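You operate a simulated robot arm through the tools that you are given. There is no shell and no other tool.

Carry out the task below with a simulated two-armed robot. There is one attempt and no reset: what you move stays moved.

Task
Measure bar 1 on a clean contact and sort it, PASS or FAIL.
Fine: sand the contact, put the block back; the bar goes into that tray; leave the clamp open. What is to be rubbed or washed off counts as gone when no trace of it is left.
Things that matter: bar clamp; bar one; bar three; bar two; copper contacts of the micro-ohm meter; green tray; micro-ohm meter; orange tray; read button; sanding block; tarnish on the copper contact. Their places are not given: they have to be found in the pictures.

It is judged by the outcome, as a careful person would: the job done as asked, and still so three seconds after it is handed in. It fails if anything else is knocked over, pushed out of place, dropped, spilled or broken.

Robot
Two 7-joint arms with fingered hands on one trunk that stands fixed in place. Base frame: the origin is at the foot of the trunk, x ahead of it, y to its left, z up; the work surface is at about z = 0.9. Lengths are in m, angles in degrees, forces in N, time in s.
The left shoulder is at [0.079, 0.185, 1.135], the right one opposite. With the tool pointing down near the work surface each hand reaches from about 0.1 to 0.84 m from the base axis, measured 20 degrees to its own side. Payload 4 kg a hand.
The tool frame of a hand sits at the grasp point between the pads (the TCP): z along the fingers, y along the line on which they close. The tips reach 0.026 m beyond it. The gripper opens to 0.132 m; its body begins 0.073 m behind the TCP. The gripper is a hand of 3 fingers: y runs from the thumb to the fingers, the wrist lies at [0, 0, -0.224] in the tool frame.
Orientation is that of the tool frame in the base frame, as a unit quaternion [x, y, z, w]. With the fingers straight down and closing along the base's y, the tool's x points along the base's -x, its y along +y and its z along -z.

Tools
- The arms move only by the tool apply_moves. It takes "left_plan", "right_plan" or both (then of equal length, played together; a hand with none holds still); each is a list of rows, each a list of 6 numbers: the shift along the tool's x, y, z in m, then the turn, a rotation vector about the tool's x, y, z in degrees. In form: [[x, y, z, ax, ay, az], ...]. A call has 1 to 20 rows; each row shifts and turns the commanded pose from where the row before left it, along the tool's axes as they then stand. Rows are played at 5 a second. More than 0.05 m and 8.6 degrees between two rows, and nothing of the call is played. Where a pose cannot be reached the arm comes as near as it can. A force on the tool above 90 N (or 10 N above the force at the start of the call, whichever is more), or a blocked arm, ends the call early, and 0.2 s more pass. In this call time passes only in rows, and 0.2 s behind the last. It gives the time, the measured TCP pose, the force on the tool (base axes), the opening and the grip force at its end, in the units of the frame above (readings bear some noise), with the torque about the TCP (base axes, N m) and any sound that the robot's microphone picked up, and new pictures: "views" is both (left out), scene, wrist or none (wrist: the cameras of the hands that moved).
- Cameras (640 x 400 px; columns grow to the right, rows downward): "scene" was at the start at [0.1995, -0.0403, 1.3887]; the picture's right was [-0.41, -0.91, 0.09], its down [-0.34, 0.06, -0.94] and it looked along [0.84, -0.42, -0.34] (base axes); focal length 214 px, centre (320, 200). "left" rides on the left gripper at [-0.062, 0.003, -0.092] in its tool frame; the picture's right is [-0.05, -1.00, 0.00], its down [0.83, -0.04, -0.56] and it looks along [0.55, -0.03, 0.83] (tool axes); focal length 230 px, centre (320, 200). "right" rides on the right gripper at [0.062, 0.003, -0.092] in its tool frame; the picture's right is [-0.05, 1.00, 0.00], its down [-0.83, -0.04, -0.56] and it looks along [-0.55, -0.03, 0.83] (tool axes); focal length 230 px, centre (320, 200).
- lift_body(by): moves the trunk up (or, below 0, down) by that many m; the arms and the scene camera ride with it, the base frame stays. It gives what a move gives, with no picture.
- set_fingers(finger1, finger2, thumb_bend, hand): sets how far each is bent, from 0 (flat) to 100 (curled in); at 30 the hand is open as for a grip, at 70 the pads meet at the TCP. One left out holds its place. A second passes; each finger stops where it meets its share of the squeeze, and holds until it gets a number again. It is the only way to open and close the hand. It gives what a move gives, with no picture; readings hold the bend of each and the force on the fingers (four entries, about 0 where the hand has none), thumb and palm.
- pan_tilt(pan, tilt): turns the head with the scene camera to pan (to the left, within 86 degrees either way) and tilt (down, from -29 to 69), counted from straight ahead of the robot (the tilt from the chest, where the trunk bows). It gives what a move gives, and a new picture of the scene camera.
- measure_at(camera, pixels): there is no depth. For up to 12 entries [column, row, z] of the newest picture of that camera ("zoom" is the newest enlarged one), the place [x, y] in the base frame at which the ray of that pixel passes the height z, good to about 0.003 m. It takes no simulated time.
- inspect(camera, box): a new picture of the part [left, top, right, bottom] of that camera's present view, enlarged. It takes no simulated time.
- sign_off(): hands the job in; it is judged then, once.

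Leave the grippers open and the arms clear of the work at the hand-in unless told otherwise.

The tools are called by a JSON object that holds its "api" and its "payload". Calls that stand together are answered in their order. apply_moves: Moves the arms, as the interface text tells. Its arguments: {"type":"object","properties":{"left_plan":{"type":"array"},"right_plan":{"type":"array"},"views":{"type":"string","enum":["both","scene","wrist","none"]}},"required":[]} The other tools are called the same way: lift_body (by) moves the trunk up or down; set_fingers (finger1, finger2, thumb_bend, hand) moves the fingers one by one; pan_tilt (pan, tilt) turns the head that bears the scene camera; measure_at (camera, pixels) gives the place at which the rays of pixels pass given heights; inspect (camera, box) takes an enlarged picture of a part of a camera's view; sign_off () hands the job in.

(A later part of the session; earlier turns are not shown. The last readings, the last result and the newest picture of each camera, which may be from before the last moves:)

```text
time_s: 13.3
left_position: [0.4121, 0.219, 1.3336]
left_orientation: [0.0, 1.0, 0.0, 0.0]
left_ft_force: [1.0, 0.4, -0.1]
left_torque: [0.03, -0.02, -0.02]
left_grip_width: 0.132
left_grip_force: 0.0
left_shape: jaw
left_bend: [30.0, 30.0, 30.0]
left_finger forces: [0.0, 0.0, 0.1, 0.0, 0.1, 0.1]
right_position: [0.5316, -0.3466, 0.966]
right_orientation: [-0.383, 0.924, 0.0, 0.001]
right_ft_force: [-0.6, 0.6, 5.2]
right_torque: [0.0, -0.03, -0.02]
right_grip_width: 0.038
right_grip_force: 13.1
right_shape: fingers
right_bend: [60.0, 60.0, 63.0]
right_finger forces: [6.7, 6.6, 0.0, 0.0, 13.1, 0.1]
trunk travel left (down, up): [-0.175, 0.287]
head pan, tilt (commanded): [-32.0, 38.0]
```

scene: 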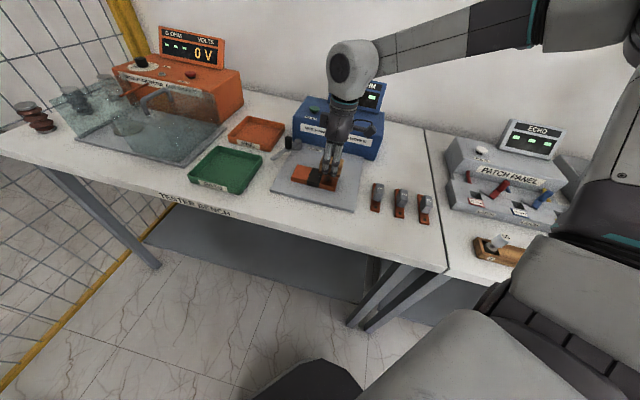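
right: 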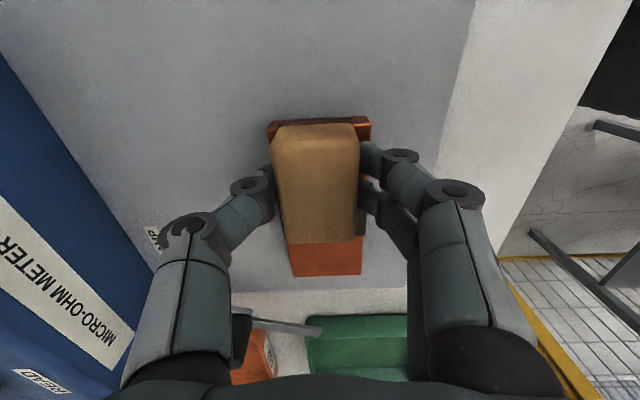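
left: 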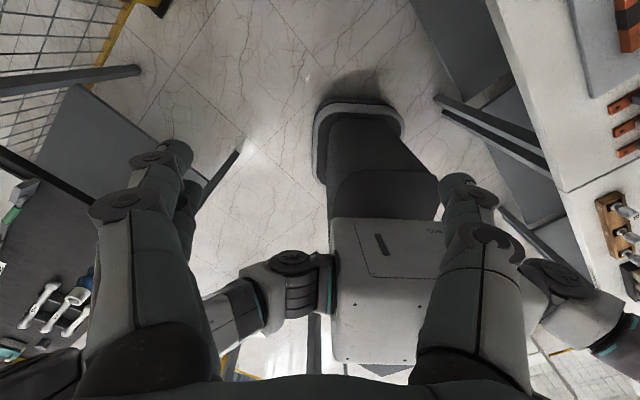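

Contact is made, with 5 N upward. I'll press about 1 mm more and rub, first front-to-back and then side-to-side.

{"api": "apply_moves", "payload": {"right_plan": [[0, 0.015, 0.001, 0, 0, 0], [0, -0.015, 0, 0, 0, 0], [0, -0.015, 0, 0, 0, 0], [0, 0.015, 0, 0, 0, 0], [0, 0.015, 0, 0, 0, 0], [0, -0.015, 0, 0, 0, 0], [0, -0.015, 0, 0, 0, 0], [0, 0.015, 0, 0, 0, 0], [0.012, 0, 0, 0, 0, 0], [-0.012, 0, 0, 0, 0, 0], [-0.012, 0, 0, 0, 0, 0], [0.012, 0, 0, 0, 0, 0], [0.012, 0, 0, 0, 0, 0], [-0.012, 0, 0, 0, 0, 0], [-0.012, 0, 0, 0, 0, 0], [0.012, 0, 0, 0, 0, 0]], "views": "both"}}

{"api": "inspect", "payload": {"camera": "scene", "box": [270, 120, 370, 210]}}

```text
time_s: 16.7
left_position: [0.4109, 0.2182, 1.333]
left_orientation: [0.0, 1.0, 0.0, 0.0]
left_ft_force: [0.5, -0.9, -0.4]
left_torque: [0.02, -0.01, 0.01]
left_grip_width: 0.1318
left_grip_force: 0.0
left_shape: jaw
left_bend: [30.0, 30.0, 30.0]
left_finger forces: [0.0, 0.0, 0.1, 0.0, 0.0, 0.0]
right_position: [0.5299, -0.3456, 0.9646]
right_orientation: [-0.384, 0.923, -0.001, 0.0]
right_ft_force: [2.0, 2.6, 7.9]
right_torque: [-0.01, -0.07, 0.02]
right_grip_width: 0.038
right_grip_force: 13.7
right_shape: fingers
right_bend: [62.0, 62.0, 63.0]
right_finger forces: [6.6, 6.8, 0.1, 0.1, 13.6, 0.0]
trunk travel left (down, up): [-0.175, 0.287]
head pan, tilt (commanded): [-32.0, 38.0]
```

scene: 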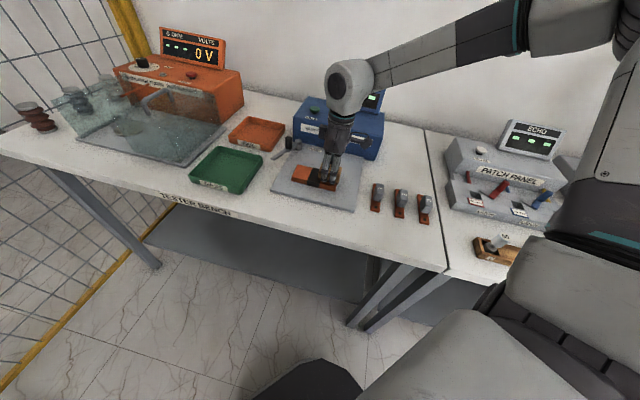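
right: 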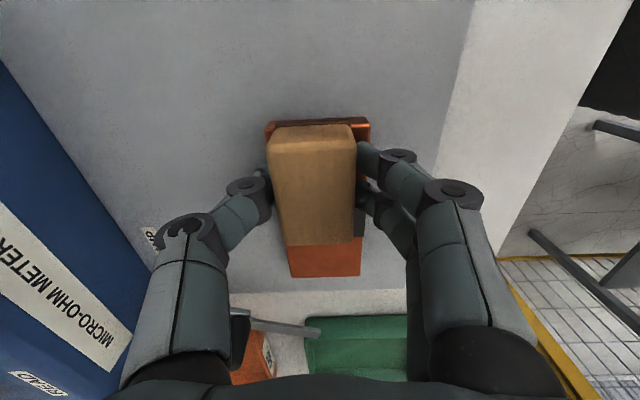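

```text
4.44 times, centred on (320, 165) of scene
```

zoom: 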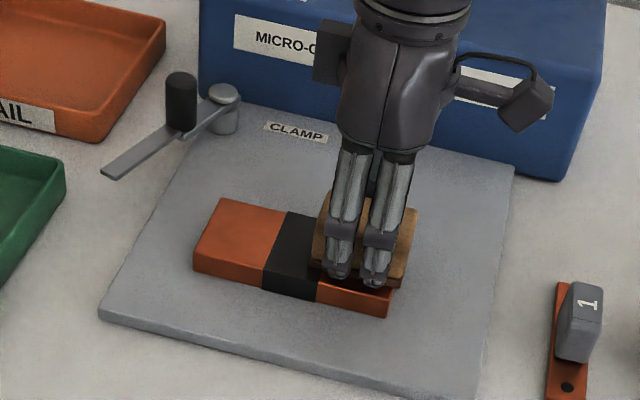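

The front strip of the contact that I can see looks clean. I'll lift the block and shift it aside to check the whole contact.

{"api": "apply_moves", "payload": {"right_plan": [[0, 0, -0.03, 0, 0, 0], [0.03, -0.02, -0.01, 0, 0, 0], [0.03, -0.03, 0, 0, 0, 0], [0.03, -0.02, 0, 0, 0, 0]], "views": "both"}}

{"api": "inspect", "payload": {"camera": "scene", "box": [280, 150, 350, 200]}}

{"api": "inspect", "payload": {"camera": "right", "box": [260, 100, 440, 340]}}

```text
time_s: 17.7
left_position: [0.4114, 0.2176, 1.3329]
left_orientation: [-0.001, 1.0, 0.0, 0.0]
left_ft_force: [0.0, -0.3, -0.8]
left_torque: [0.02, -0.05, 0.01]
left_grip_width: 0.1319
left_grip_force: 0.0
left_shape: jaw
left_bend: [30.0, 30.0, 30.0]
left_finger forces: [0.1, 0.1, 0.1, 0.0, 0.0, 0.1]
right_position: [0.5156, -0.4603, 1.0056]
right_orientation: [-0.384, 0.923, 0.0, 0.0]
right_ft_force: [0.4, -0.1, -1.3]
right_torque: [0.02, 0.02, -0.01]
right_grip_width: 0.0379
right_grip_force: 12.1
right_shape: fingers
right_bend: [61.0, 61.0, 63.0]
right_finger forces: [6.3, 6.3, 0.1, 0.1, 12.8, 0.0]
trunk travel left (down, up): [-0.175, 0.287]
head pan, tilt (commanded): [-32.0, 38.0]
```

scene: 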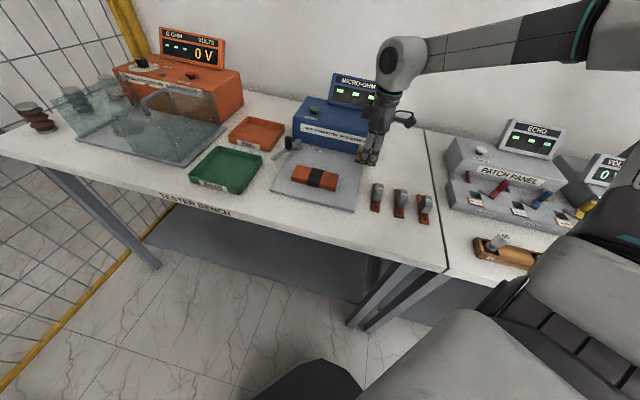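
right: 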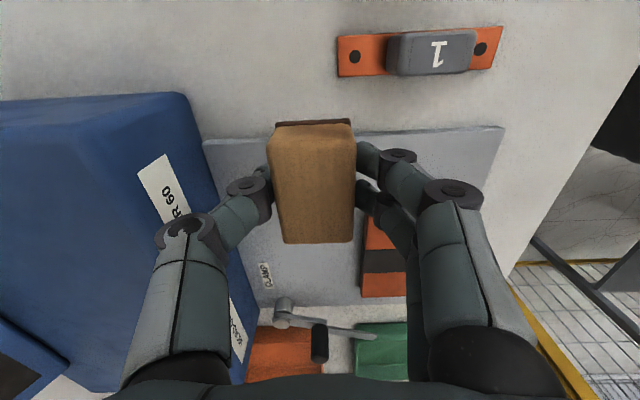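

```text
8.00 times, centred on (315, 175) of scene
```

zoom: 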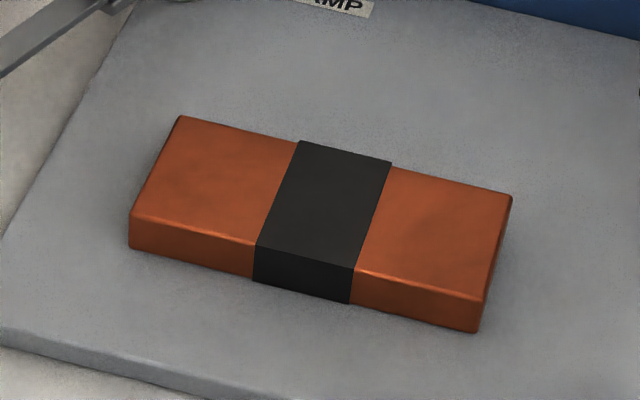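

```text
1.67 times, centred on (350, 220) of right
```

zoom: 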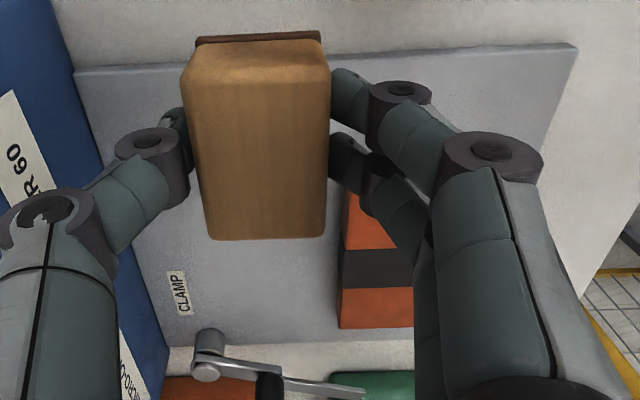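

The contact looks clean. I'll zoom in further to be sure no trace remains.

{"api": "inspect", "payload": {"camera": "scene", "box": [320, 165, 350, 195]}}

{"api": "inspect", "payload": {"camera": "scene", "box": [290, 160, 350, 195]}}

```text
13.33 times, centred on (335, 180) of scene
```

zoom: 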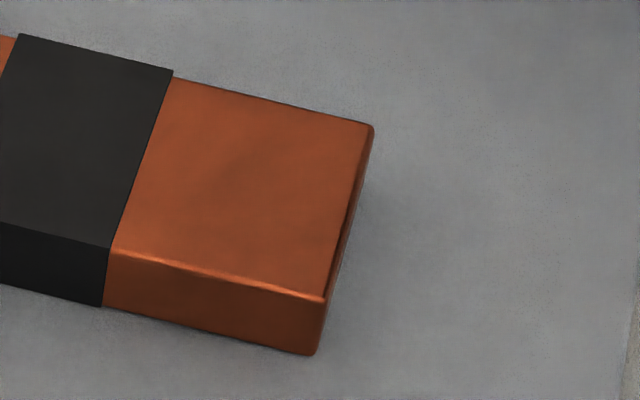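

```text
10.67 times, centred on (320, 178) of scene
```

zoom: 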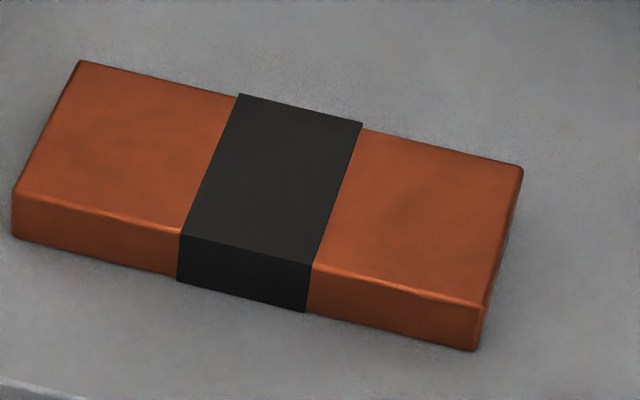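

There's only a faint shading left, and the untouched left contact has the same. To be safe I'll go back and rub a second round over a wider pattern.

{"api": "apply_moves", "payload": {"right_plan": [[-0.03, 0.02, 0, 0, 0, 0], [-0.03, 0.03, 0, 0, 0, 0], [-0.03, 0.02, 0.01, 0, 0, 0], [0, 0, 0.027, 0, 0, 0], [0, 0, 0.003, 0, 0, 0], [0.01, 0.015, 0, 0, 0, 0], [0, -0.015, 0, 0, 0, 0], [0, -0.015, 0, 0, 0, 0], [0, 0.015, 0, 0, 0, 0], [0, 0.015, 0, 0, 0, 0], [-0.02, 0, 0, 0, 0, 0], [0, -0.015, 0, 0, 0, 0], [0, -0.015, 0, 0, 0, 0], [0, 0.015, 0, 0, 0, 0], [0, 0.015, 0, 0, 0, 0], [0.01, -0.015, 0, 0, 0, 0], [0.012, 0, 0, 0, 0, 0], [-0.012, 0, 0, 0, 0, 0], [-0.012, 0, 0, 0, 0, 0], [0.012, 0, 0, 0, 0, 0]], "views": "wrist"}}

{"api": "apply_moves", "payload": {"right_plan": [[0, 0, -0.03, 0, 0, 0], [0.03, -0.02, -0.01, 0, 0, 0], [0.03, -0.03, -0.015, 0, 0, 0], [0.03, -0.02, 0, 0, 0, 0]], "views": "both"}}

{"api": "inspect", "payload": {"camera": "scene", "box": [290, 160, 350, 195]}}

{"api": "inspect", "payload": {"camera": "right", "box": [160, 80, 480, 300]}}

```text
time_s: 21.9
left_position: [0.4121, 0.2193, 1.3321]
left_orientation: [-0.001, 1.0, 0.001, 0.0]
left_ft_force: [1.0, -1.0, -0.2]
left_torque: [0.0, -0.08, 0.0]
left_grip_width: 0.1319
left_grip_force: 0.1
left_shape: jaw
left_bend: [30.0, 30.0, 30.0]
left_finger forces: [0.0, 0.1, 0.0, 0.0, 0.0, 0.0]
right_position: [0.5324, -0.347, 0.9647]
right_orientation: [-0.383, 0.924, 0.0, 0.001]
right_ft_force: [0.9, 2.3, 4.3]
right_torque: [0.05, -0.08, -0.01]
right_grip_width: 0.038
right_grip_force: 13.2
right_shape: fingers
right_bend: [61.0, 61.0, 63.0]
right_finger forces: [6.6, 6.7, 0.1, 0.1, 13.1, 0.1]
trunk travel left (down, up): [-0.175, 0.287]
head pan, tilt (commanded): [-32.0, 38.0]
```

right: 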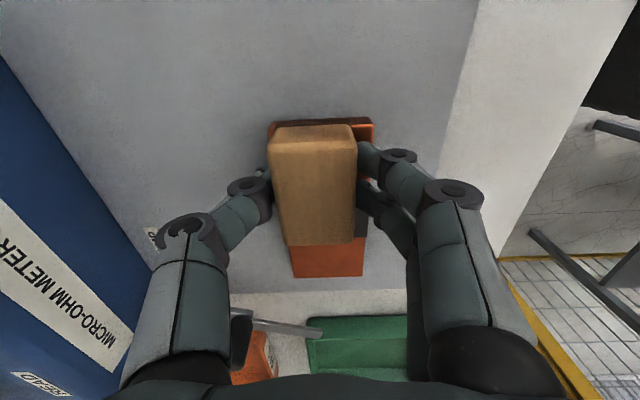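

```text
time_s: 22.9
left_position: [0.4118, 0.2184, 1.3337]
left_orientation: [0.0, 1.0, 0.0, -0.001]
left_ft_force: [-0.1, 0.0, -0.3]
left_torque: [0.01, 0.0, -0.01]
left_grip_width: 0.132
left_grip_force: 0.0
left_shape: jaw
left_bend: [30.0, 30.0, 30.0]
left_finger forces: [0.1, 0.0, 0.0, 0.0, 0.0, 0.0]
right_position: [0.5148, -0.4612, 1.0179]
right_orientation: [-0.384, 0.923, 0.001, -0.001]
right_ft_force: [0.6, -0.7, -0.3]
right_torque: [0.01, 0.01, 0.01]
right_grip_width: 0.038
right_grip_force: 13.1
right_shape: fingers
right_bend: [61.0, 61.0, 63.0]
right_finger forces: [6.3, 6.3, 0.0, 0.0, 12.6, 0.0]
trunk travel left (down, up): [-0.175, 0.287]
head pan, tilt (commanded): [-32.0, 38.0]
```

scene: 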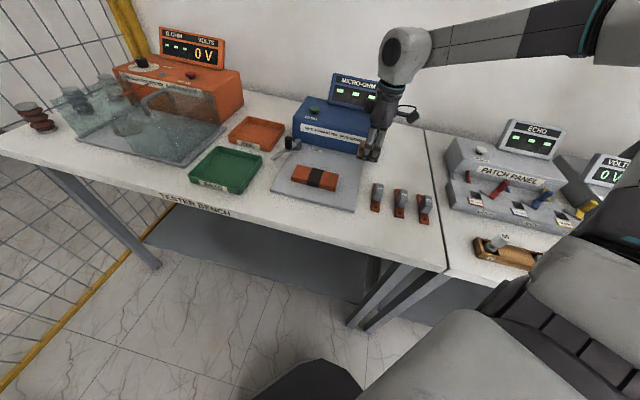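
right: 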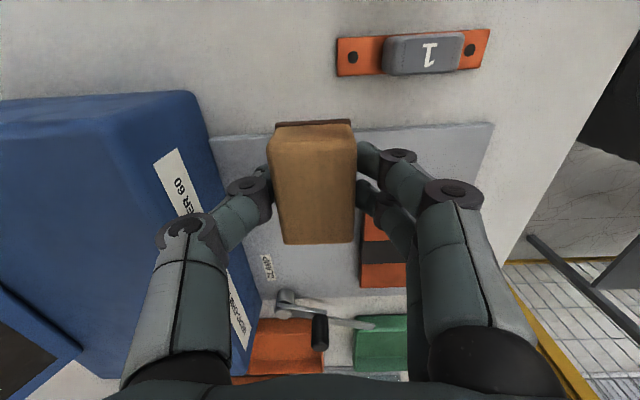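

```text
10.67 times, centred on (320, 178) of scene
```

zoom: 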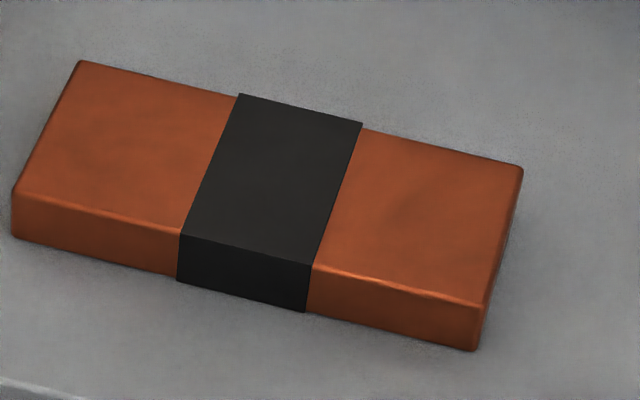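

```text
1.82 times, centred on (320, 190) of right
```

zoom: 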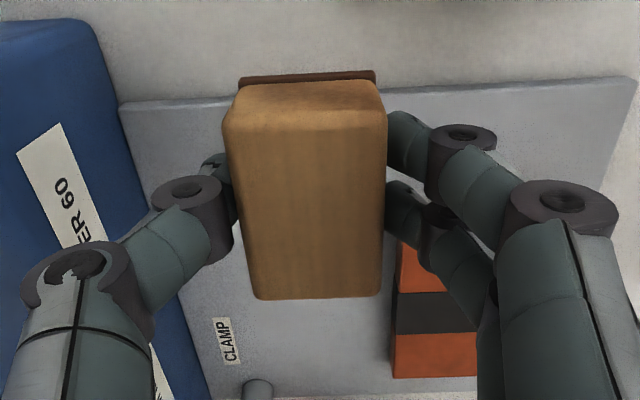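

The second round changed nothing, so the faint shading is just the copper's texture and the tarnish is gone. Next I'll take the sanding block back to its original place at about (0.500,-0.644). It has shifted about 2 mm toward the thumb, so I'll correct for that.

{"api": "apply_moves", "payload": {"right_plan": [[0.0279, -0.0234, 0, 0, 0, 0], [0.0279, -0.0234, 0, 0, 0, 0], [0.0279, -0.0234, 0, 0, 0, 0], [0.0279, -0.0234, 0, 0, 0, 0], [0.0279, -0.0236, 0, 0, 0, 0], [0, 0, 0.03, 0, 0, 0], [0, 0, 0.03, 0, 0, 0], [0, 0, 0.013, 0, 0, 0], [0, 0, 0.003, 0, 0, 0]], "views": "both"}}

{"api": "inspect", "payload": {"camera": "scene", "box": [350, 80, 470, 190]}}

```text
time_s: 24.9
left_position: [0.413, 0.2185, 1.3337]
left_orientation: [0.0, 1.0, -0.001, 0.001]
left_ft_force: [-0.7, 0.6, 0.6]
left_torque: [-0.02, 0.04, 0.0]
left_grip_width: 0.1321
left_grip_force: 0.1
left_shape: jaw
left_bend: [30.0, 30.0, 30.0]
left_finger forces: [0.0, 0.0, 0.0, 0.1, 0.1, 0.0]
right_position: [0.5007, -0.642, 0.9423]
right_orientation: [-0.383, 0.924, 0.0, 0.0]
right_ft_force: [0.5, 0.0, 0.3]
right_torque: [-0.02, 0.01, -0.03]
right_grip_width: 0.0379
right_grip_force: 12.3
right_shape: fingers
right_bend: [61.0, 61.0, 63.0]
right_finger forces: [6.2, 6.1, 0.0, 0.1, 12.4, 0.0]
trunk travel left (down, up): [-0.175, 0.287]
head pan, tilt (commanded): [-32.0, 38.0]
```

scene: 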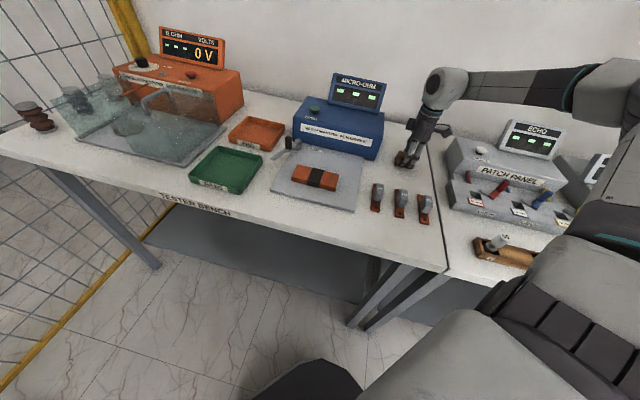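
right: 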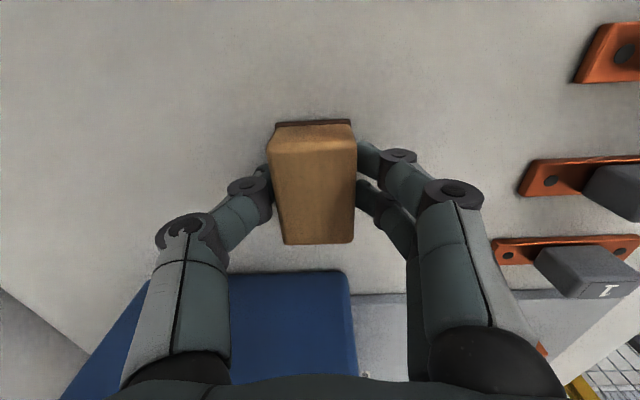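

```text
3.64 times, centred on (410, 135) of scene
```

zoom: 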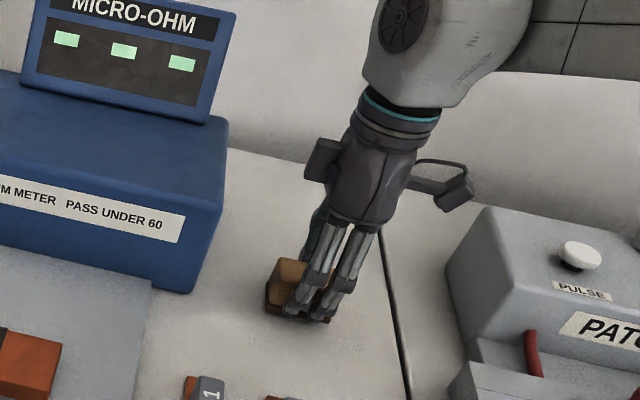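

I'm 4–5 mm above the placing height, so I'll lower in small steps until the block touches the bench.

{"api": "apply_moves", "payload": {"right_plan": [[0, 0, 0.003, 0, 0, 0], [0, 0, 0.002, 0, 0, 0]], "views": "none"}}

{"api": "apply_moves", "payload": {"right_plan": [[0, 0, 0.001, 0, 0, 0]], "views": "none"}}

```text
time_s: 25.5
left_position: [0.4122, 0.2186, 1.3334]
left_orientation: [0.0, 1.0, 0.0, 0.0]
left_ft_force: [-0.6, -0.1, 0.2]
left_torque: [0.0, 0.0, 0.01]
left_grip_width: 0.1318
left_grip_force: 0.0
left_shape: jaw
left_bend: [30.0, 30.0, 30.0]
left_finger forces: [0.0, 0.2, 0.0, 0.1, 0.0, 0.0]
right_position: [0.5019, -0.6431, 0.937]
right_orientation: [-0.384, 0.923, -0.001, 0.0]
right_ft_force: [0.2, 0.9, -0.2]
right_torque: [0.02, -0.01, -0.01]
right_grip_width: 0.038
right_grip_force: 12.3
right_shape: fingers
right_bend: [61.0, 61.0, 63.0]
right_finger forces: [6.1, 6.1, 0.0, 0.1, 12.4, 0.0]
trunk travel left (down, up): [-0.175, 0.287]
head pan, tilt (commanded): [-32.0, 38.0]
```

```text
time_s: 25.9
left_position: [0.4118, 0.2178, 1.3327]
left_orientation: [0.0, 1.0, 0.0, 0.0]
left_ft_force: [-0.2, -0.8, -0.4]
left_torque: [-0.01, -0.01, -0.01]
left_grip_width: 0.1318
left_grip_force: 0.0
left_shape: jaw
left_bend: [30.0, 30.0, 30.0]
left_finger forces: [0.0, 0.0, 0.1, 0.0, 0.0, 0.0]
right_position: [0.5017, -0.6416, 0.9366]
right_orientation: [-0.384, 0.923, 0.0, 0.0]
right_ft_force: [-1.1, -0.3, -1.0]
right_torque: [0.0, 0.02, 0.01]
right_grip_width: 0.0379
right_grip_force: 12.2
right_shape: fingers
right_bend: [61.0, 61.0, 63.0]
right_finger forces: [6.2, 6.1, 0.0, 0.0, 12.4, 0.1]
trunk travel left (down, up): [-0.175, 0.287]
head pan, tilt (commanded): [-32.0, 38.0]
```

No contact yet. I'll take two more 1 mm steps.

{"api": "apply_moves", "payload": {"right_plan": [[0, 0, 0.001, 0, 0, 0]], "views": "none"}}

{"api": "apply_moves", "payload": {"right_plan": [[0, 0, 0.001, 0, 0, 0]], "views": "none"}}

```text
time_s: 26.3
left_position: [0.4118, 0.2173, 1.3338]
left_orientation: [0.0, 1.0, 0.0, 0.0]
left_ft_force: [-0.8, 0.0, 0.2]
left_torque: [0.0, -0.06, 0.0]
left_grip_width: 0.1319
left_grip_force: 0.2
left_shape: jaw
left_bend: [30.0, 30.0, 30.0]
left_finger forces: [0.0, 0.1, 0.2, 0.0, 0.0, 0.1]
right_position: [0.5003, -0.6415, 0.9355]
right_orientation: [-0.382, 0.924, 0.0, 0.0]
right_ft_force: [1.1, -0.9, -0.4]
right_torque: [0.01, -0.01, -0.02]
right_grip_width: 0.0382
right_grip_force: 12.2
right_shape: fingers
right_bend: [61.0, 61.0, 63.0]
right_finger forces: [6.3, 6.1, 0.1, 0.1, 12.4, 0.0]
trunk travel left (down, up): [-0.175, 0.287]
head pan, tilt (commanded): [-32.0, 38.0]
```

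```text
time_s: 26.7
left_position: [0.4123, 0.2179, 1.333]
left_orientation: [0.0, 1.0, 0.0, 0.001]
left_ft_force: [-0.2, 1.1, -0.7]
left_torque: [0.01, -0.01, 0.0]
left_grip_width: 0.132
left_grip_force: 0.1
left_shape: jaw
left_bend: [30.0, 30.0, 30.0]
left_finger forces: [0.0, 0.0, 0.1, 0.0, 0.0, 0.0]
right_position: [0.501, -0.6421, 0.9349]
right_orientation: [-0.383, 0.924, 0.0, -0.001]
right_ft_force: [-0.9, 0.2, -0.7]
right_torque: [0.02, -0.02, -0.03]
right_grip_width: 0.0381
right_grip_force: 12.3
right_shape: fingers
right_bend: [61.0, 61.0, 63.0]
right_finger forces: [6.3, 6.2, 0.0, 0.0, 12.3, 0.0]
trunk travel left (down, up): [-0.175, 0.287]
head pan, tilt (commanded): [-32.0, 38.0]
```

{"api": "apply_moves", "payload": {"right_plan": [[0, 0, 0.001, 0, 0, 0]], "views": "none"}}

{"api": "inspect", "payload": {"camera": "scene", "box": [380, 130, 440, 180]}}

```text
time_s: 27.1
left_position: [0.4122, 0.2174, 1.3331]
left_orientation: [0.0, 1.0, 0.001, 0.0]
left_ft_force: [0.2, -0.5, 0.1]
left_torque: [0.01, -0.02, 0.01]
left_grip_width: 0.1321
left_grip_force: 0.1
left_shape: jaw
left_bend: [30.0, 30.0, 30.0]
left_finger forces: [0.0, 0.1, 0.0, 0.0, 0.0, 0.1]
right_position: [0.5009, -0.6409, 0.9342]
right_orientation: [-0.382, 0.924, 0.0, 0.001]
right_ft_force: [0.1, -0.3, 2.6]
right_torque: [-0.01, -0.02, 0.02]
right_grip_width: 0.0382
right_grip_force: 12.5
right_shape: fingers
right_bend: [61.0, 61.0, 63.0]
right_finger forces: [6.2, 6.1, 0.0, 0.0, 12.7, 0.0]
trunk travel left (down, up): [-0.175, 0.287]
head pan, tilt (commanded): [-32.0, 38.0]
```

```text
8.00 times, centred on (410, 155) of scene
```

zoom: 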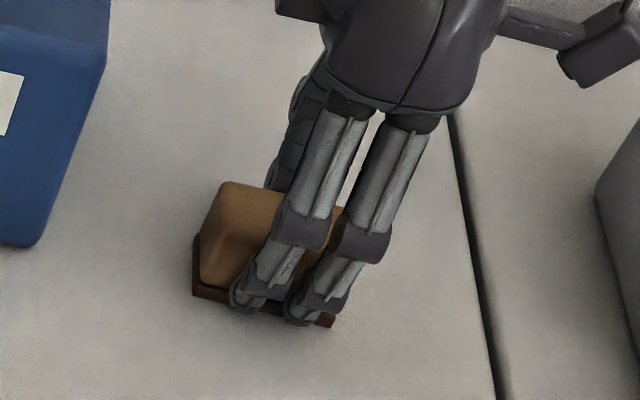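

The block is down with 2.6 N of contact force. I'll open the fingers and lift clear.

{"api": "set_fingers", "payload": {"hand": "right", "finger1": 44, "finger2": 44, "thumb_bend": 44}}

{"api": "apply_moves", "payload": {"right_plan": [[0, 0, -0.03, 0, 0, 0], [0, 0, -0.05, 0, 0, 0], [0, 0, -0.04, 0, 0, 0]], "views": "both"}}

{"api": "inspect", "payload": {"camera": "scene", "box": [360, 140, 440, 220]}}

```text
time_s: 28.1
left_position: [0.4117, 0.2195, 1.333]
left_orientation: [0.001, 1.0, 0.0, 0.0]
left_ft_force: [0.6, -0.3, -0.5]
left_torque: [0.01, 0.0, -0.02]
left_grip_width: 0.1316
left_grip_force: 0.1
left_shape: jaw
left_bend: [30.0, 30.0, 30.0]
left_finger forces: [0.0, 0.0, 0.1, 0.0, 0.0, 0.1]
right_position: [0.5016, -0.6423, 0.9338]
right_orientation: [-0.383, 0.924, 0.0, 0.001]
right_ft_force: [-0.1, -0.1, 0.3]
right_torque: [0.02, 0.01, -0.03]
right_grip_width: 0.0875
right_grip_force: 0.1
right_shape: fingers
right_bend: [44.0, 44.0, 44.0]
right_finger forces: [0.0, 0.1, 0.1, 0.1, 0.0, 0.1]
trunk travel left (down, up): [-0.175, 0.287]
head pan, tilt (commanded): [-32.0, 38.0]
```

```text
time_s: 28.9
left_position: [0.412, 0.2181, 1.3329]
left_orientation: [0.0, 1.0, 0.0, 0.001]
left_ft_force: [-0.3, 0.0, -0.4]
left_torque: [0.01, 0.01, 0.0]
left_grip_width: 0.132
left_grip_force: 0.0
left_shape: jaw
left_bend: [30.0, 30.0, 30.0]
left_finger forces: [0.0, 0.0, 0.1, 0.0, 0.0, 0.0]
right_position: [0.4997, -0.6439, 1.053]
right_orientation: [-0.383, 0.924, 0.0, 0.0]
right_ft_force: [0.3, 0.6, 0.5]
right_torque: [-0.01, 0.01, 0.01]
right_grip_width: 0.0876
right_grip_force: 0.1
right_shape: fingers
right_bend: [44.0, 44.0, 44.0]
right_finger forces: [0.0, 0.1, 0.1, 0.1, 0.0, 0.1]
trunk travel left (down, up): [-0.175, 0.287]
head pan, tilt (commanded): [-32.0, 38.0]
```

scene: 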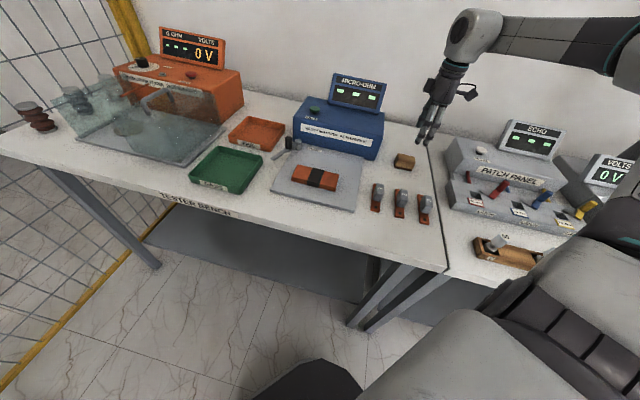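
right: 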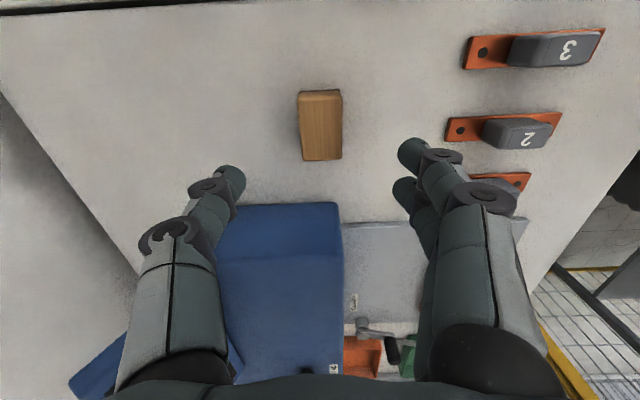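

```text
5.00 times, centred on (400, 180) of scene
```

zoom: 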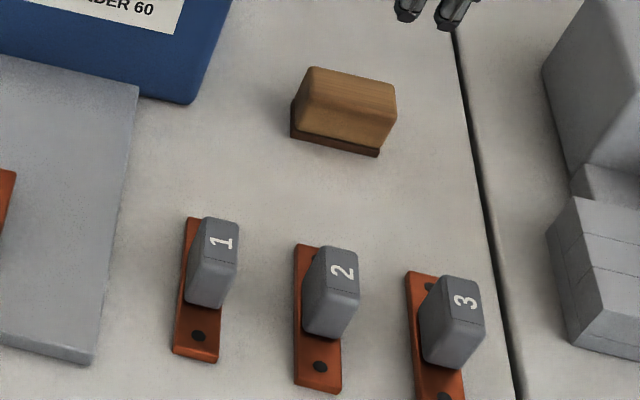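

The block is back within about 2 mm of its original spot. Next I'll move over bar 1 at (0.428,-0.448) and turn the hand to yaw -45°, so it closes across the handle's narrow side.

{"api": "apply_moves", "payload": {"right_plan": [[-0.0172, 0.0378, 0, 0, 0, 0], [-0.0172, 0.0378, 0, 0, 0, 0], [-0.0172, 0.0378, 0, 0, 0, 0], [-0.0172, 0.0378, 0, 0, 0, 0], [-0.0172, 0.0378, 0, 0, 0, 0], [0, 0, 0, 0, 0, 7.5], [0, 0, 0, 0, 0, 7.5], [0, 0, 0, 0, 0, 7.5], [0, 0, 0, 0, 0, 7.5], [0, 0, 0, 0, 0, 7.5], [0, 0, 0, 0, 0, 7.5], [0, 0, 0, 0, 0, 7.5], [0, 0, 0, 0, 0, 7.5], [0, 0, 0, 0, 0, 7.5], [0, 0, 0, 0, 0, 7.5], [0, 0, 0, 0, 0, 7.5], [0, 0, 0, 0, 0, 7.5]], "views": "both"}}

{"api": "set_fingers", "payload": {"hand": "right", "finger1": 56, "finger2": 56, "thumb_bend": 56}}

{"api": "inspect", "payload": {"camera": "right", "box": [160, 40, 480, 260]}}

```text
time_s: 32.5
left_position: [0.4124, 0.2188, 1.3344]
left_orientation: [0.0, 1.0, 0.001, 0.0]
left_ft_force: [-0.1, 0.2, 0.0]
left_torque: [0.01, -0.03, 0.04]
left_grip_width: 0.1318
left_grip_force: 0.1
left_shape: jaw
left_bend: [30.0, 30.0, 30.0]
left_finger forces: [0.0, 0.0, 0.1, 0.0, 0.0, 0.0]
right_position: [0.4285, -0.4467, 1.0531]
right_orientation: [0.383, 0.924, 0.001, 0.0]
right_ft_force: [0.2, 0.3, 0.0]
right_torque: [0.03, -0.01, 0.03]
right_grip_width: 0.0878
right_grip_force: 0.0
right_shape: fingers
right_bend: [44.0, 44.0, 44.0]
right_finger forces: [0.1, 0.1, 0.0, 0.0, 0.1, 0.0]
trunk travel left (down, up): [-0.175, 0.287]
head pan, tilt (commanded): [-32.0, 38.0]
```

scene: 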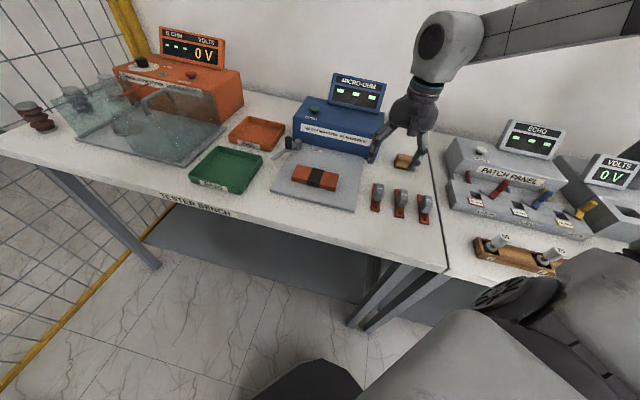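
right: 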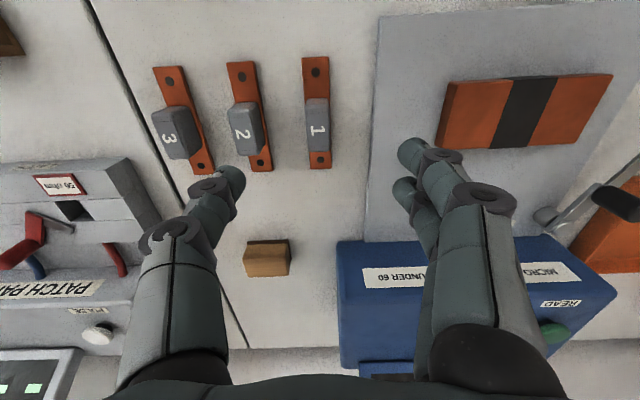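

```text
time_s: 33.5
left_position: [0.4133, 0.2185, 1.3327]
left_orientation: [0.001, 1.0, 0.0, 0.0]
left_ft_force: [-0.5, 0.3, -0.9]
left_torque: [0.0, 0.01, -0.01]
left_grip_width: 0.132
left_grip_force: 0.0
left_shape: jaw
left_bend: [30.0, 30.0, 30.0]
left_finger forces: [0.0, 0.0, 0.1, 0.1, 0.1, 0.0]
right_position: [0.4283, -0.4462, 1.0542]
right_orientation: [0.383, 0.924, 0.0, -0.001]
right_ft_force: [0.5, -0.4, -0.9]
right_torque: [0.0, 0.0, 0.02]
right_grip_width: 0.0484
right_grip_force: 0.1
right_shape: fingers
right_bend: [56.0, 56.0, 56.0]
right_finger forces: [0.1, 0.0, 0.0, 0.1, 0.0, 0.0]
trunk travel left (down, up): [-0.175, 0.287]
head pan, tilt (commanded): [-32.0, 38.0]
```

```text
1.82 times, centred on (320, 150) of right
```

zoom: 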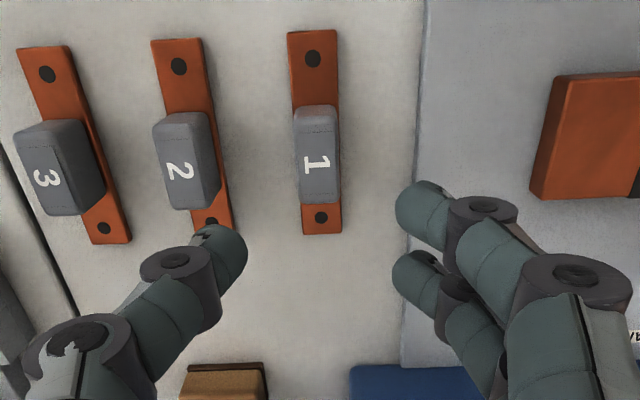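

Bar 1 is straight below, between the fingers. I'll measure its holes and handle to check the alignment.

{"api": "measure_at", "payload": {"camera": "zoom", "pixels": [[313, 59, 0.905], [321, 217, 0.905], [288, 32, 0.905], [336, 30, 0.905], [341, 233, 0.905], [302, 234, 0.905], [299, 200, 0.942], [338, 200, 0.942], [296, 130, 0.942], [337, 128, 0.942], [318, 165, 0.942], [318, 105, 0.906]]}}

```text
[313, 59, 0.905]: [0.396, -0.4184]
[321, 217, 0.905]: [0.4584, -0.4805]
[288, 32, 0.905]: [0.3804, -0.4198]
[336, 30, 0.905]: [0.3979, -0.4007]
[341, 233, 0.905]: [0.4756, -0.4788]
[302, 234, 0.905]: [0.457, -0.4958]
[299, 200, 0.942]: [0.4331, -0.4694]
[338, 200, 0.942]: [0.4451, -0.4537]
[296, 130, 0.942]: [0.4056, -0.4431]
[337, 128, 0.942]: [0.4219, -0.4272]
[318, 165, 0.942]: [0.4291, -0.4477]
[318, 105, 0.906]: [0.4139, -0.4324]
```

The bar is aligned at 45° and lies 2.5 mm toward the thumb side. I'll correct for that and descend to TCP z ≈ 0.940.

{"api": "apply_moves", "payload": {"right_plan": [[0, -0.0025, 0.03, 0, 0, 0], [0, 0, 0.03, 0, 0, 0], [0, 0, 0.03, 0, 0, 0], [0, 0, 0.015, 0, 0, 0], [0, 0, 0.009, 0, 0, 0]], "views": "both"}}

{"api": "inspect", "payload": {"camera": "scene", "box": [350, 140, 450, 230]}}

{"api": "inspect", "payload": {"camera": "right", "box": [160, 60, 480, 280]}}

```text
time_s: 34.7
left_position: [0.4117, 0.2185, 1.3324]
left_orientation: [0.001, 1.0, 0.0, 0.0]
left_ft_force: [0.0, -0.5, -0.3]
left_torque: [0.01, 0.02, 0.04]
left_grip_width: 0.1319
left_grip_force: 0.1
left_shape: jaw
left_bend: [30.0, 30.0, 30.0]
left_finger forces: [0.0, 0.0, 0.0, 0.0, 0.0, 0.1]
right_position: [0.4262, -0.4479, 0.94]
right_orientation: [0.382, 0.924, 0.0, 0.0]
right_ft_force: [0.1, -0.5, 0.0]
right_torque: [-0.01, -0.02, 0.01]
right_grip_width: 0.0484
right_grip_force: 0.1
right_shape: fingers
right_bend: [56.0, 56.0, 56.0]
right_finger forces: [0.1, 0.1, 0.0, 0.0, 0.2, 0.1]
trunk travel left (down, up): [-0.175, 0.287]
head pan, tilt (commanded): [-32.0, 38.0]
```

scene: 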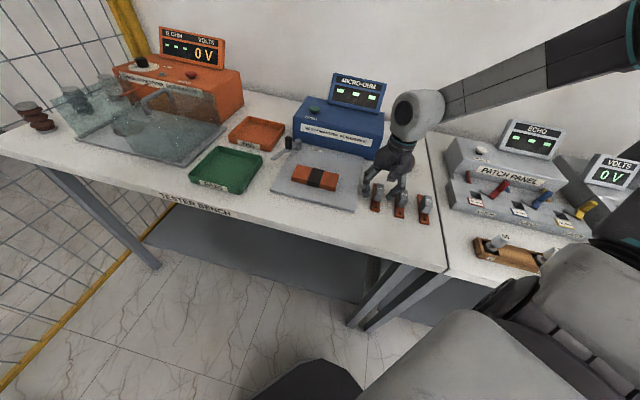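
right: 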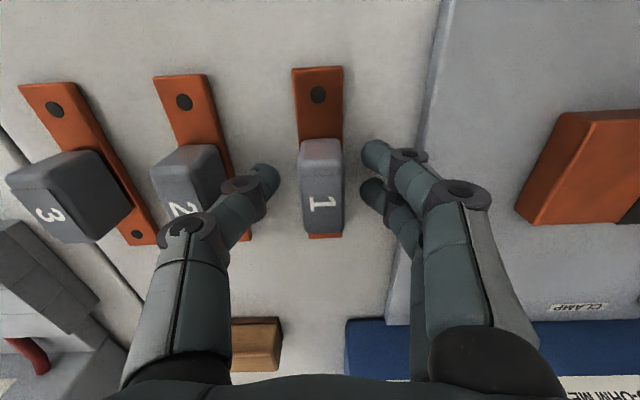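

```text
4.44 times, centred on (400, 185) of scene
```

zoom: 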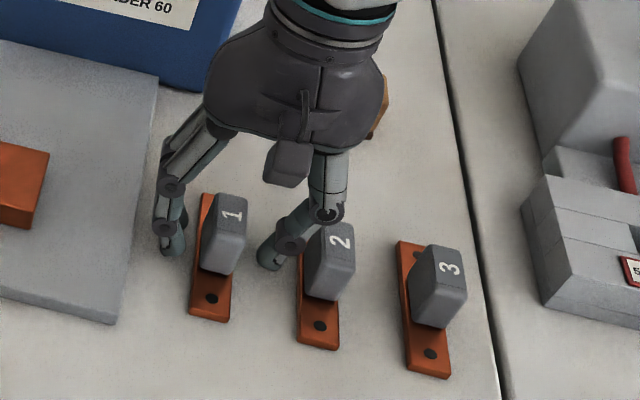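

```text
1.82 times, centred on (320, 170) of right
```

zoom: 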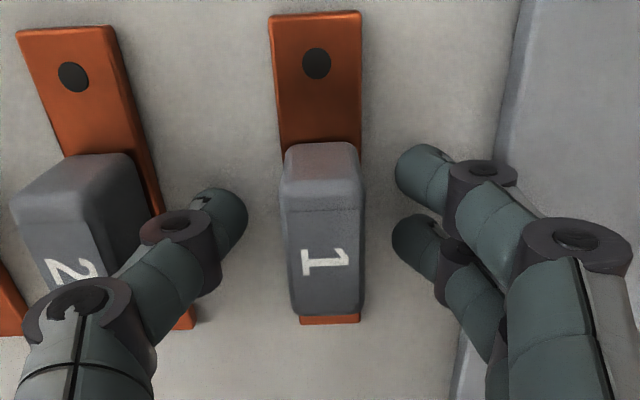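

The fingertips are on both sides of bar 1's handle and bar 2 is untouched. I'll close the grip.

{"api": "set_fingers", "payload": {"hand": "right", "finger1": 70, "finger2": 70, "thumb_bend": 70}}

{"api": "inspect", "payload": {"camera": "right", "box": [160, 60, 480, 280]}}

{"api": "inspect", "payload": {"camera": "scene", "box": [350, 140, 450, 230]}}

```text
time_s: 35.7
left_position: [0.4123, 0.2181, 1.3328]
left_orientation: [0.0, 1.0, 0.001, 0.0]
left_ft_force: [0.0, 0.1, 0.1]
left_torque: [0.0, -0.01, -0.02]
left_grip_width: 0.1319
left_grip_force: 0.1
left_shape: jaw
left_bend: [30.0, 30.0, 30.0]
left_finger forces: [0.0, 0.1, 0.0, 0.1, 0.0, 0.0]
right_position: [0.4255, -0.4486, 0.94]
right_orientation: [0.383, 0.924, 0.001, 0.0]
right_ft_force: [-0.3, 0.0, -0.2]
right_torque: [-0.01, 0.02, 0.01]
right_grip_width: 0.0214
right_grip_force: 7.7
right_shape: fingers
right_bend: [65.0, 65.0, 67.0]
right_finger forces: [3.9, 3.8, 0.0, 0.0, 7.8, 0.0]
trunk travel left (down, up): [-0.175, 0.287]
head pan, tilt (commanded): [-32.0, 38.0]
```

```text
1.82 times, centred on (320, 170) of right
```

zoom: 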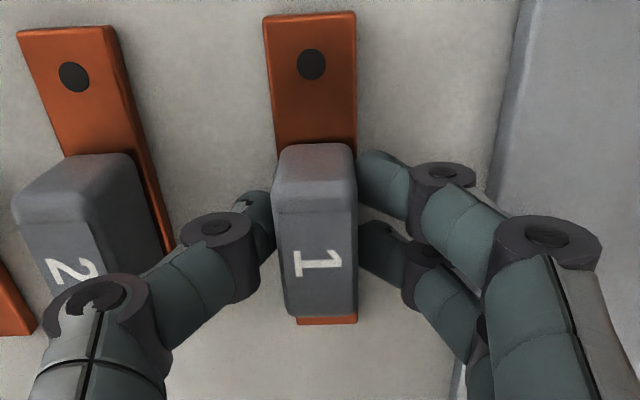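

```text
4.44 times, centred on (400, 185) of scene
```

zoom: 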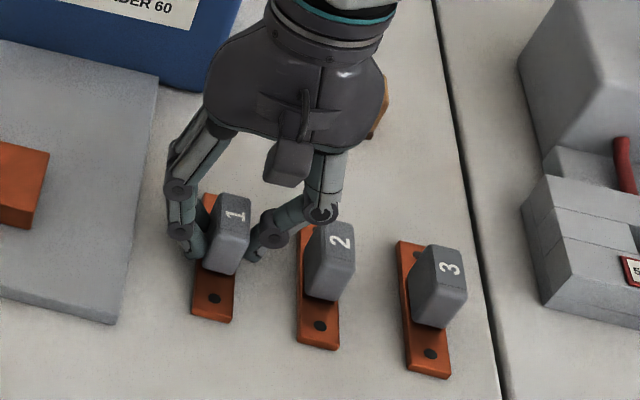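

Bar 1 is gripped, with a width of 0.0214 m. I'll firm up the grip slightly, lift the bar straight up, then yaw +90° and carry it over the contact block.

{"api": "set_fingers", "payload": {"hand": "right", "finger1": 76, "finger2": 76, "thumb_bend": 76}}

{"api": "apply_moves", "payload": {"right_plan": [[0, 0, -0.02, 0, 0, 0], [0, 0, -0.03, 0, 0, 0], [0, 0, -0.04, 0, 0, 0]], "views": "both"}}

```text
time_s: 36.7
left_position: [0.4128, 0.2181, 1.3323]
left_orientation: [0.0, 1.0, 0.0, 0.001]
left_ft_force: [0.3, -0.2, -0.2]
left_torque: [0.01, 0.01, 0.01]
left_grip_width: 0.1319
left_grip_force: 0.1
left_shape: jaw
left_bend: [30.0, 30.0, 30.0]
left_finger forces: [0.1, 0.1, 0.1, 0.0, 0.0, 0.0]
right_position: [0.4258, -0.4484, 0.9398]
right_orientation: [0.383, 0.924, 0.0, 0.0]
right_ft_force: [0.1, -0.5, -1.5]
right_torque: [0.0, 0.01, 0.02]
right_grip_width: 0.0203
right_grip_force: 19.1
right_shape: fingers
right_bend: [72.0, 72.0, 67.0]
right_finger forces: [9.5, 9.4, 0.1, 0.0, 19.1, 0.0]
trunk travel left (down, up): [-0.175, 0.287]
head pan, tilt (commanded): [-32.0, 38.0]
```

```text
time_s: 37.5
left_position: [0.4114, 0.2188, 1.3351]
left_orientation: [-0.001, 1.0, 0.0, 0.0]
left_ft_force: [-0.2, 0.0, 0.0]
left_torque: [0.0, -0.02, 0.01]
left_grip_width: 0.132
left_grip_force: 0.0
left_shape: jaw
left_bend: [30.0, 30.0, 30.0]
left_finger forces: [0.1, 0.0, 0.0, 0.1, 0.1, 0.0]
right_position: [0.4246, -0.4473, 1.0318]
right_orientation: [0.382, 0.924, 0.0, -0.001]
right_ft_force: [-1.0, 0.1, -1.5]
right_torque: [0.01, 0.01, -0.01]
right_grip_width: 0.0203
right_grip_force: 19.3
right_shape: fingers
right_bend: [72.0, 72.0, 67.0]
right_finger forces: [9.5, 9.4, 0.0, 0.0, 19.1, 0.1]
trunk travel left (down, up): [-0.175, 0.287]
head pan, tilt (commanded): [-32.0, 38.0]
```

scene: 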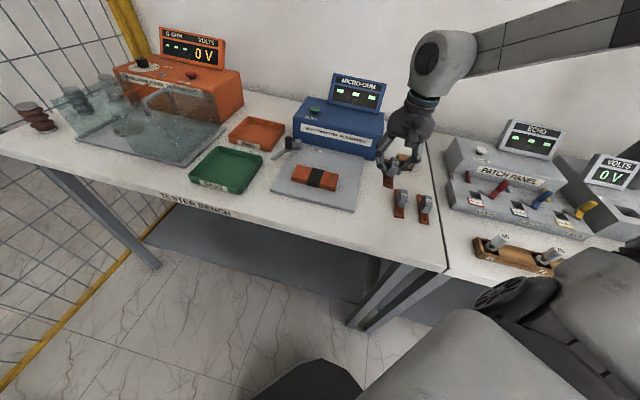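
right: 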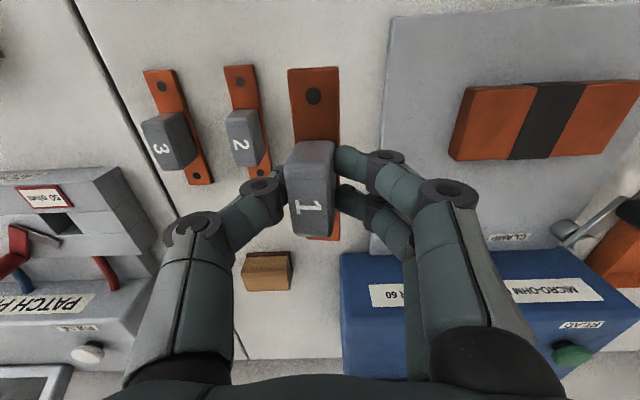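

The bar is lifted and held at 19 N, and the other bars haven't moved. I'll rotate it 90° and move it over the contact block.

{"api": "apply_moves", "payload": {"right_plan": [[0, 0, 0, 0, 0, -7.5], [0, 0, 0, 0, 0, -7.5], [0, 0, 0, 0, 0, -7.5], [0, 0, 0, 0, 0, -7.5], [0, 0, 0, 0, 0, -7.5], [0, 0, 0, 0, 0, -7.5], [0, 0, 0, 0, 0, -7.5], [0, 0, 0, 0, 0, -7.5], [0, 0, 0, 0, 0, -7.5], [0, 0, 0, 0, 0, -7.5], [0, 0, 0, 0, 0, -7.5], [0, 0, 0, 0, 0, -7.5], [-0.0369, 0, 0, 0, 0, 0], [-0.0369, 0, 0, 0, 0, 0], [-0.0369, 0, 0, 0, 0, 0], [-0.0369, 0, 0, 0, 0, 0], [-0.0369, 0, 0, 0, 0, 0]], "views": "both"}}

{"api": "inspect", "payload": {"camera": "right", "box": [200, 60, 440, 280]}}

{"api": "inspect", "payload": {"camera": "scene", "box": [260, 100, 380, 210]}}

```text
time_s: 41.1
left_position: [0.413, 0.2188, 1.3323]
left_orientation: [0.0, 1.0, -0.001, -0.001]
left_ft_force: [0.9, -0.3, 1.1]
left_torque: [-0.04, 0.01, 0.0]
left_grip_width: 0.1319
left_grip_force: 0.1
left_shape: jaw
left_bend: [30.0, 30.0, 30.0]
left_finger forces: [0.0, 0.1, 0.0, 0.0, 0.0, 0.1]
right_position: [0.5582, -0.3176, 1.0304]
right_orientation: [-0.383, 0.924, 0.0, 0.0]
right_ft_force: [-0.1, 0.1, -2.1]
right_torque: [0.01, 0.02, 0.0]
right_grip_width: 0.0203
right_grip_force: 18.9
right_shape: fingers
right_bend: [72.0, 72.0, 67.0]
right_finger forces: [9.3, 9.3, 0.0, 0.1, 18.9, 0.0]
trunk travel left (down, up): [-0.175, 0.287]
head pan, tilt (commanded): [-32.0, 38.0]
```

scene: 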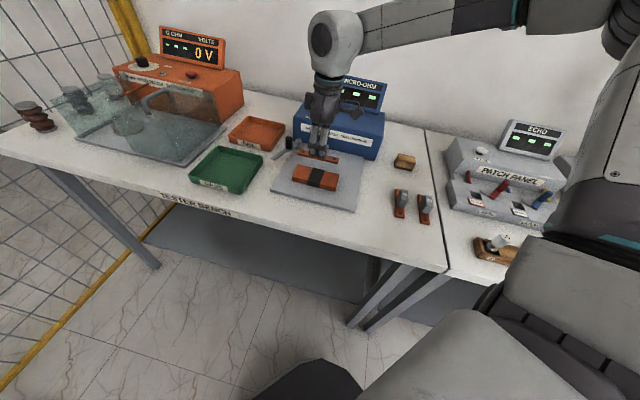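
right: 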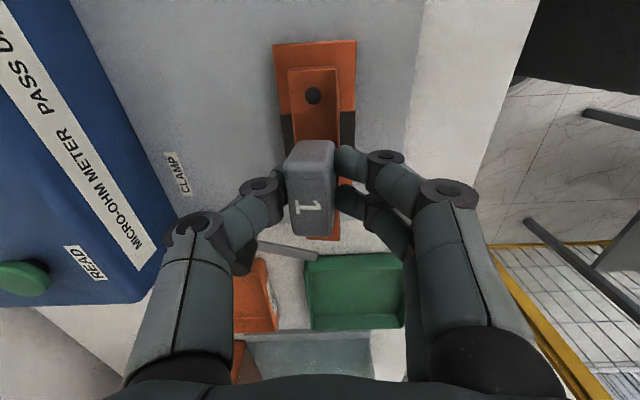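

```text
1.82 times, centred on (320, 170) of right
```

zoom: 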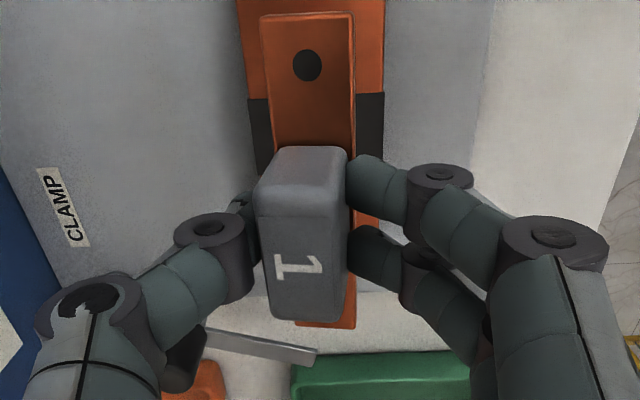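

```text
3.64 times, centred on (320, 155) of scene
```

zoom: 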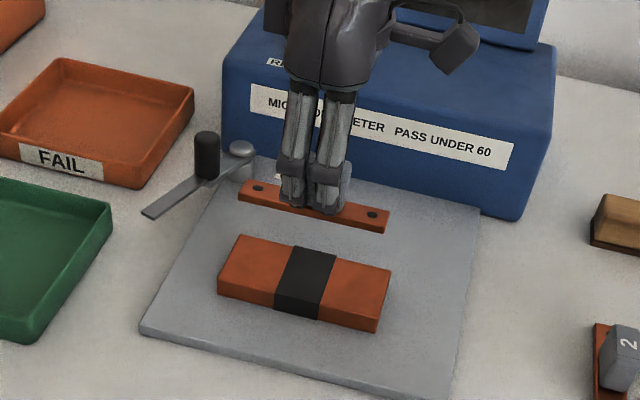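

I'll measure where the held bar actually sits relative to the contact block.

{"api": "measure_at", "payload": {"camera": "zoom", "pixels": [[320, 50, 0.93], [320, 60, 0.93]]}}

{"api": "measure_at", "payload": {"camera": "right", "pixels": [[313, 96, 0.996], [288, 70, 0.996], [338, 67, 0.996], [308, 238, 0.99], [339, 240, 0.99], [273, 44, 0.93], [356, 41, 0.93], [281, 113, 0.93], [355, 111, 0.93], [322, 112, 0.93]]}}

```text
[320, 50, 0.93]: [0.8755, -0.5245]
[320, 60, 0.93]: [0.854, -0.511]
```

```text
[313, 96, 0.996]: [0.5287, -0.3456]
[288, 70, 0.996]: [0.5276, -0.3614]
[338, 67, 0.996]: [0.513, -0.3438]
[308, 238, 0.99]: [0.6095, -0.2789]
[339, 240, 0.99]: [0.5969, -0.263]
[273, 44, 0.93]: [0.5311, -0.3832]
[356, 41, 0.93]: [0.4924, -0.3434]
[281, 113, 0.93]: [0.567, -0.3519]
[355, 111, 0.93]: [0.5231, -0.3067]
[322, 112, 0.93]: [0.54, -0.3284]
```

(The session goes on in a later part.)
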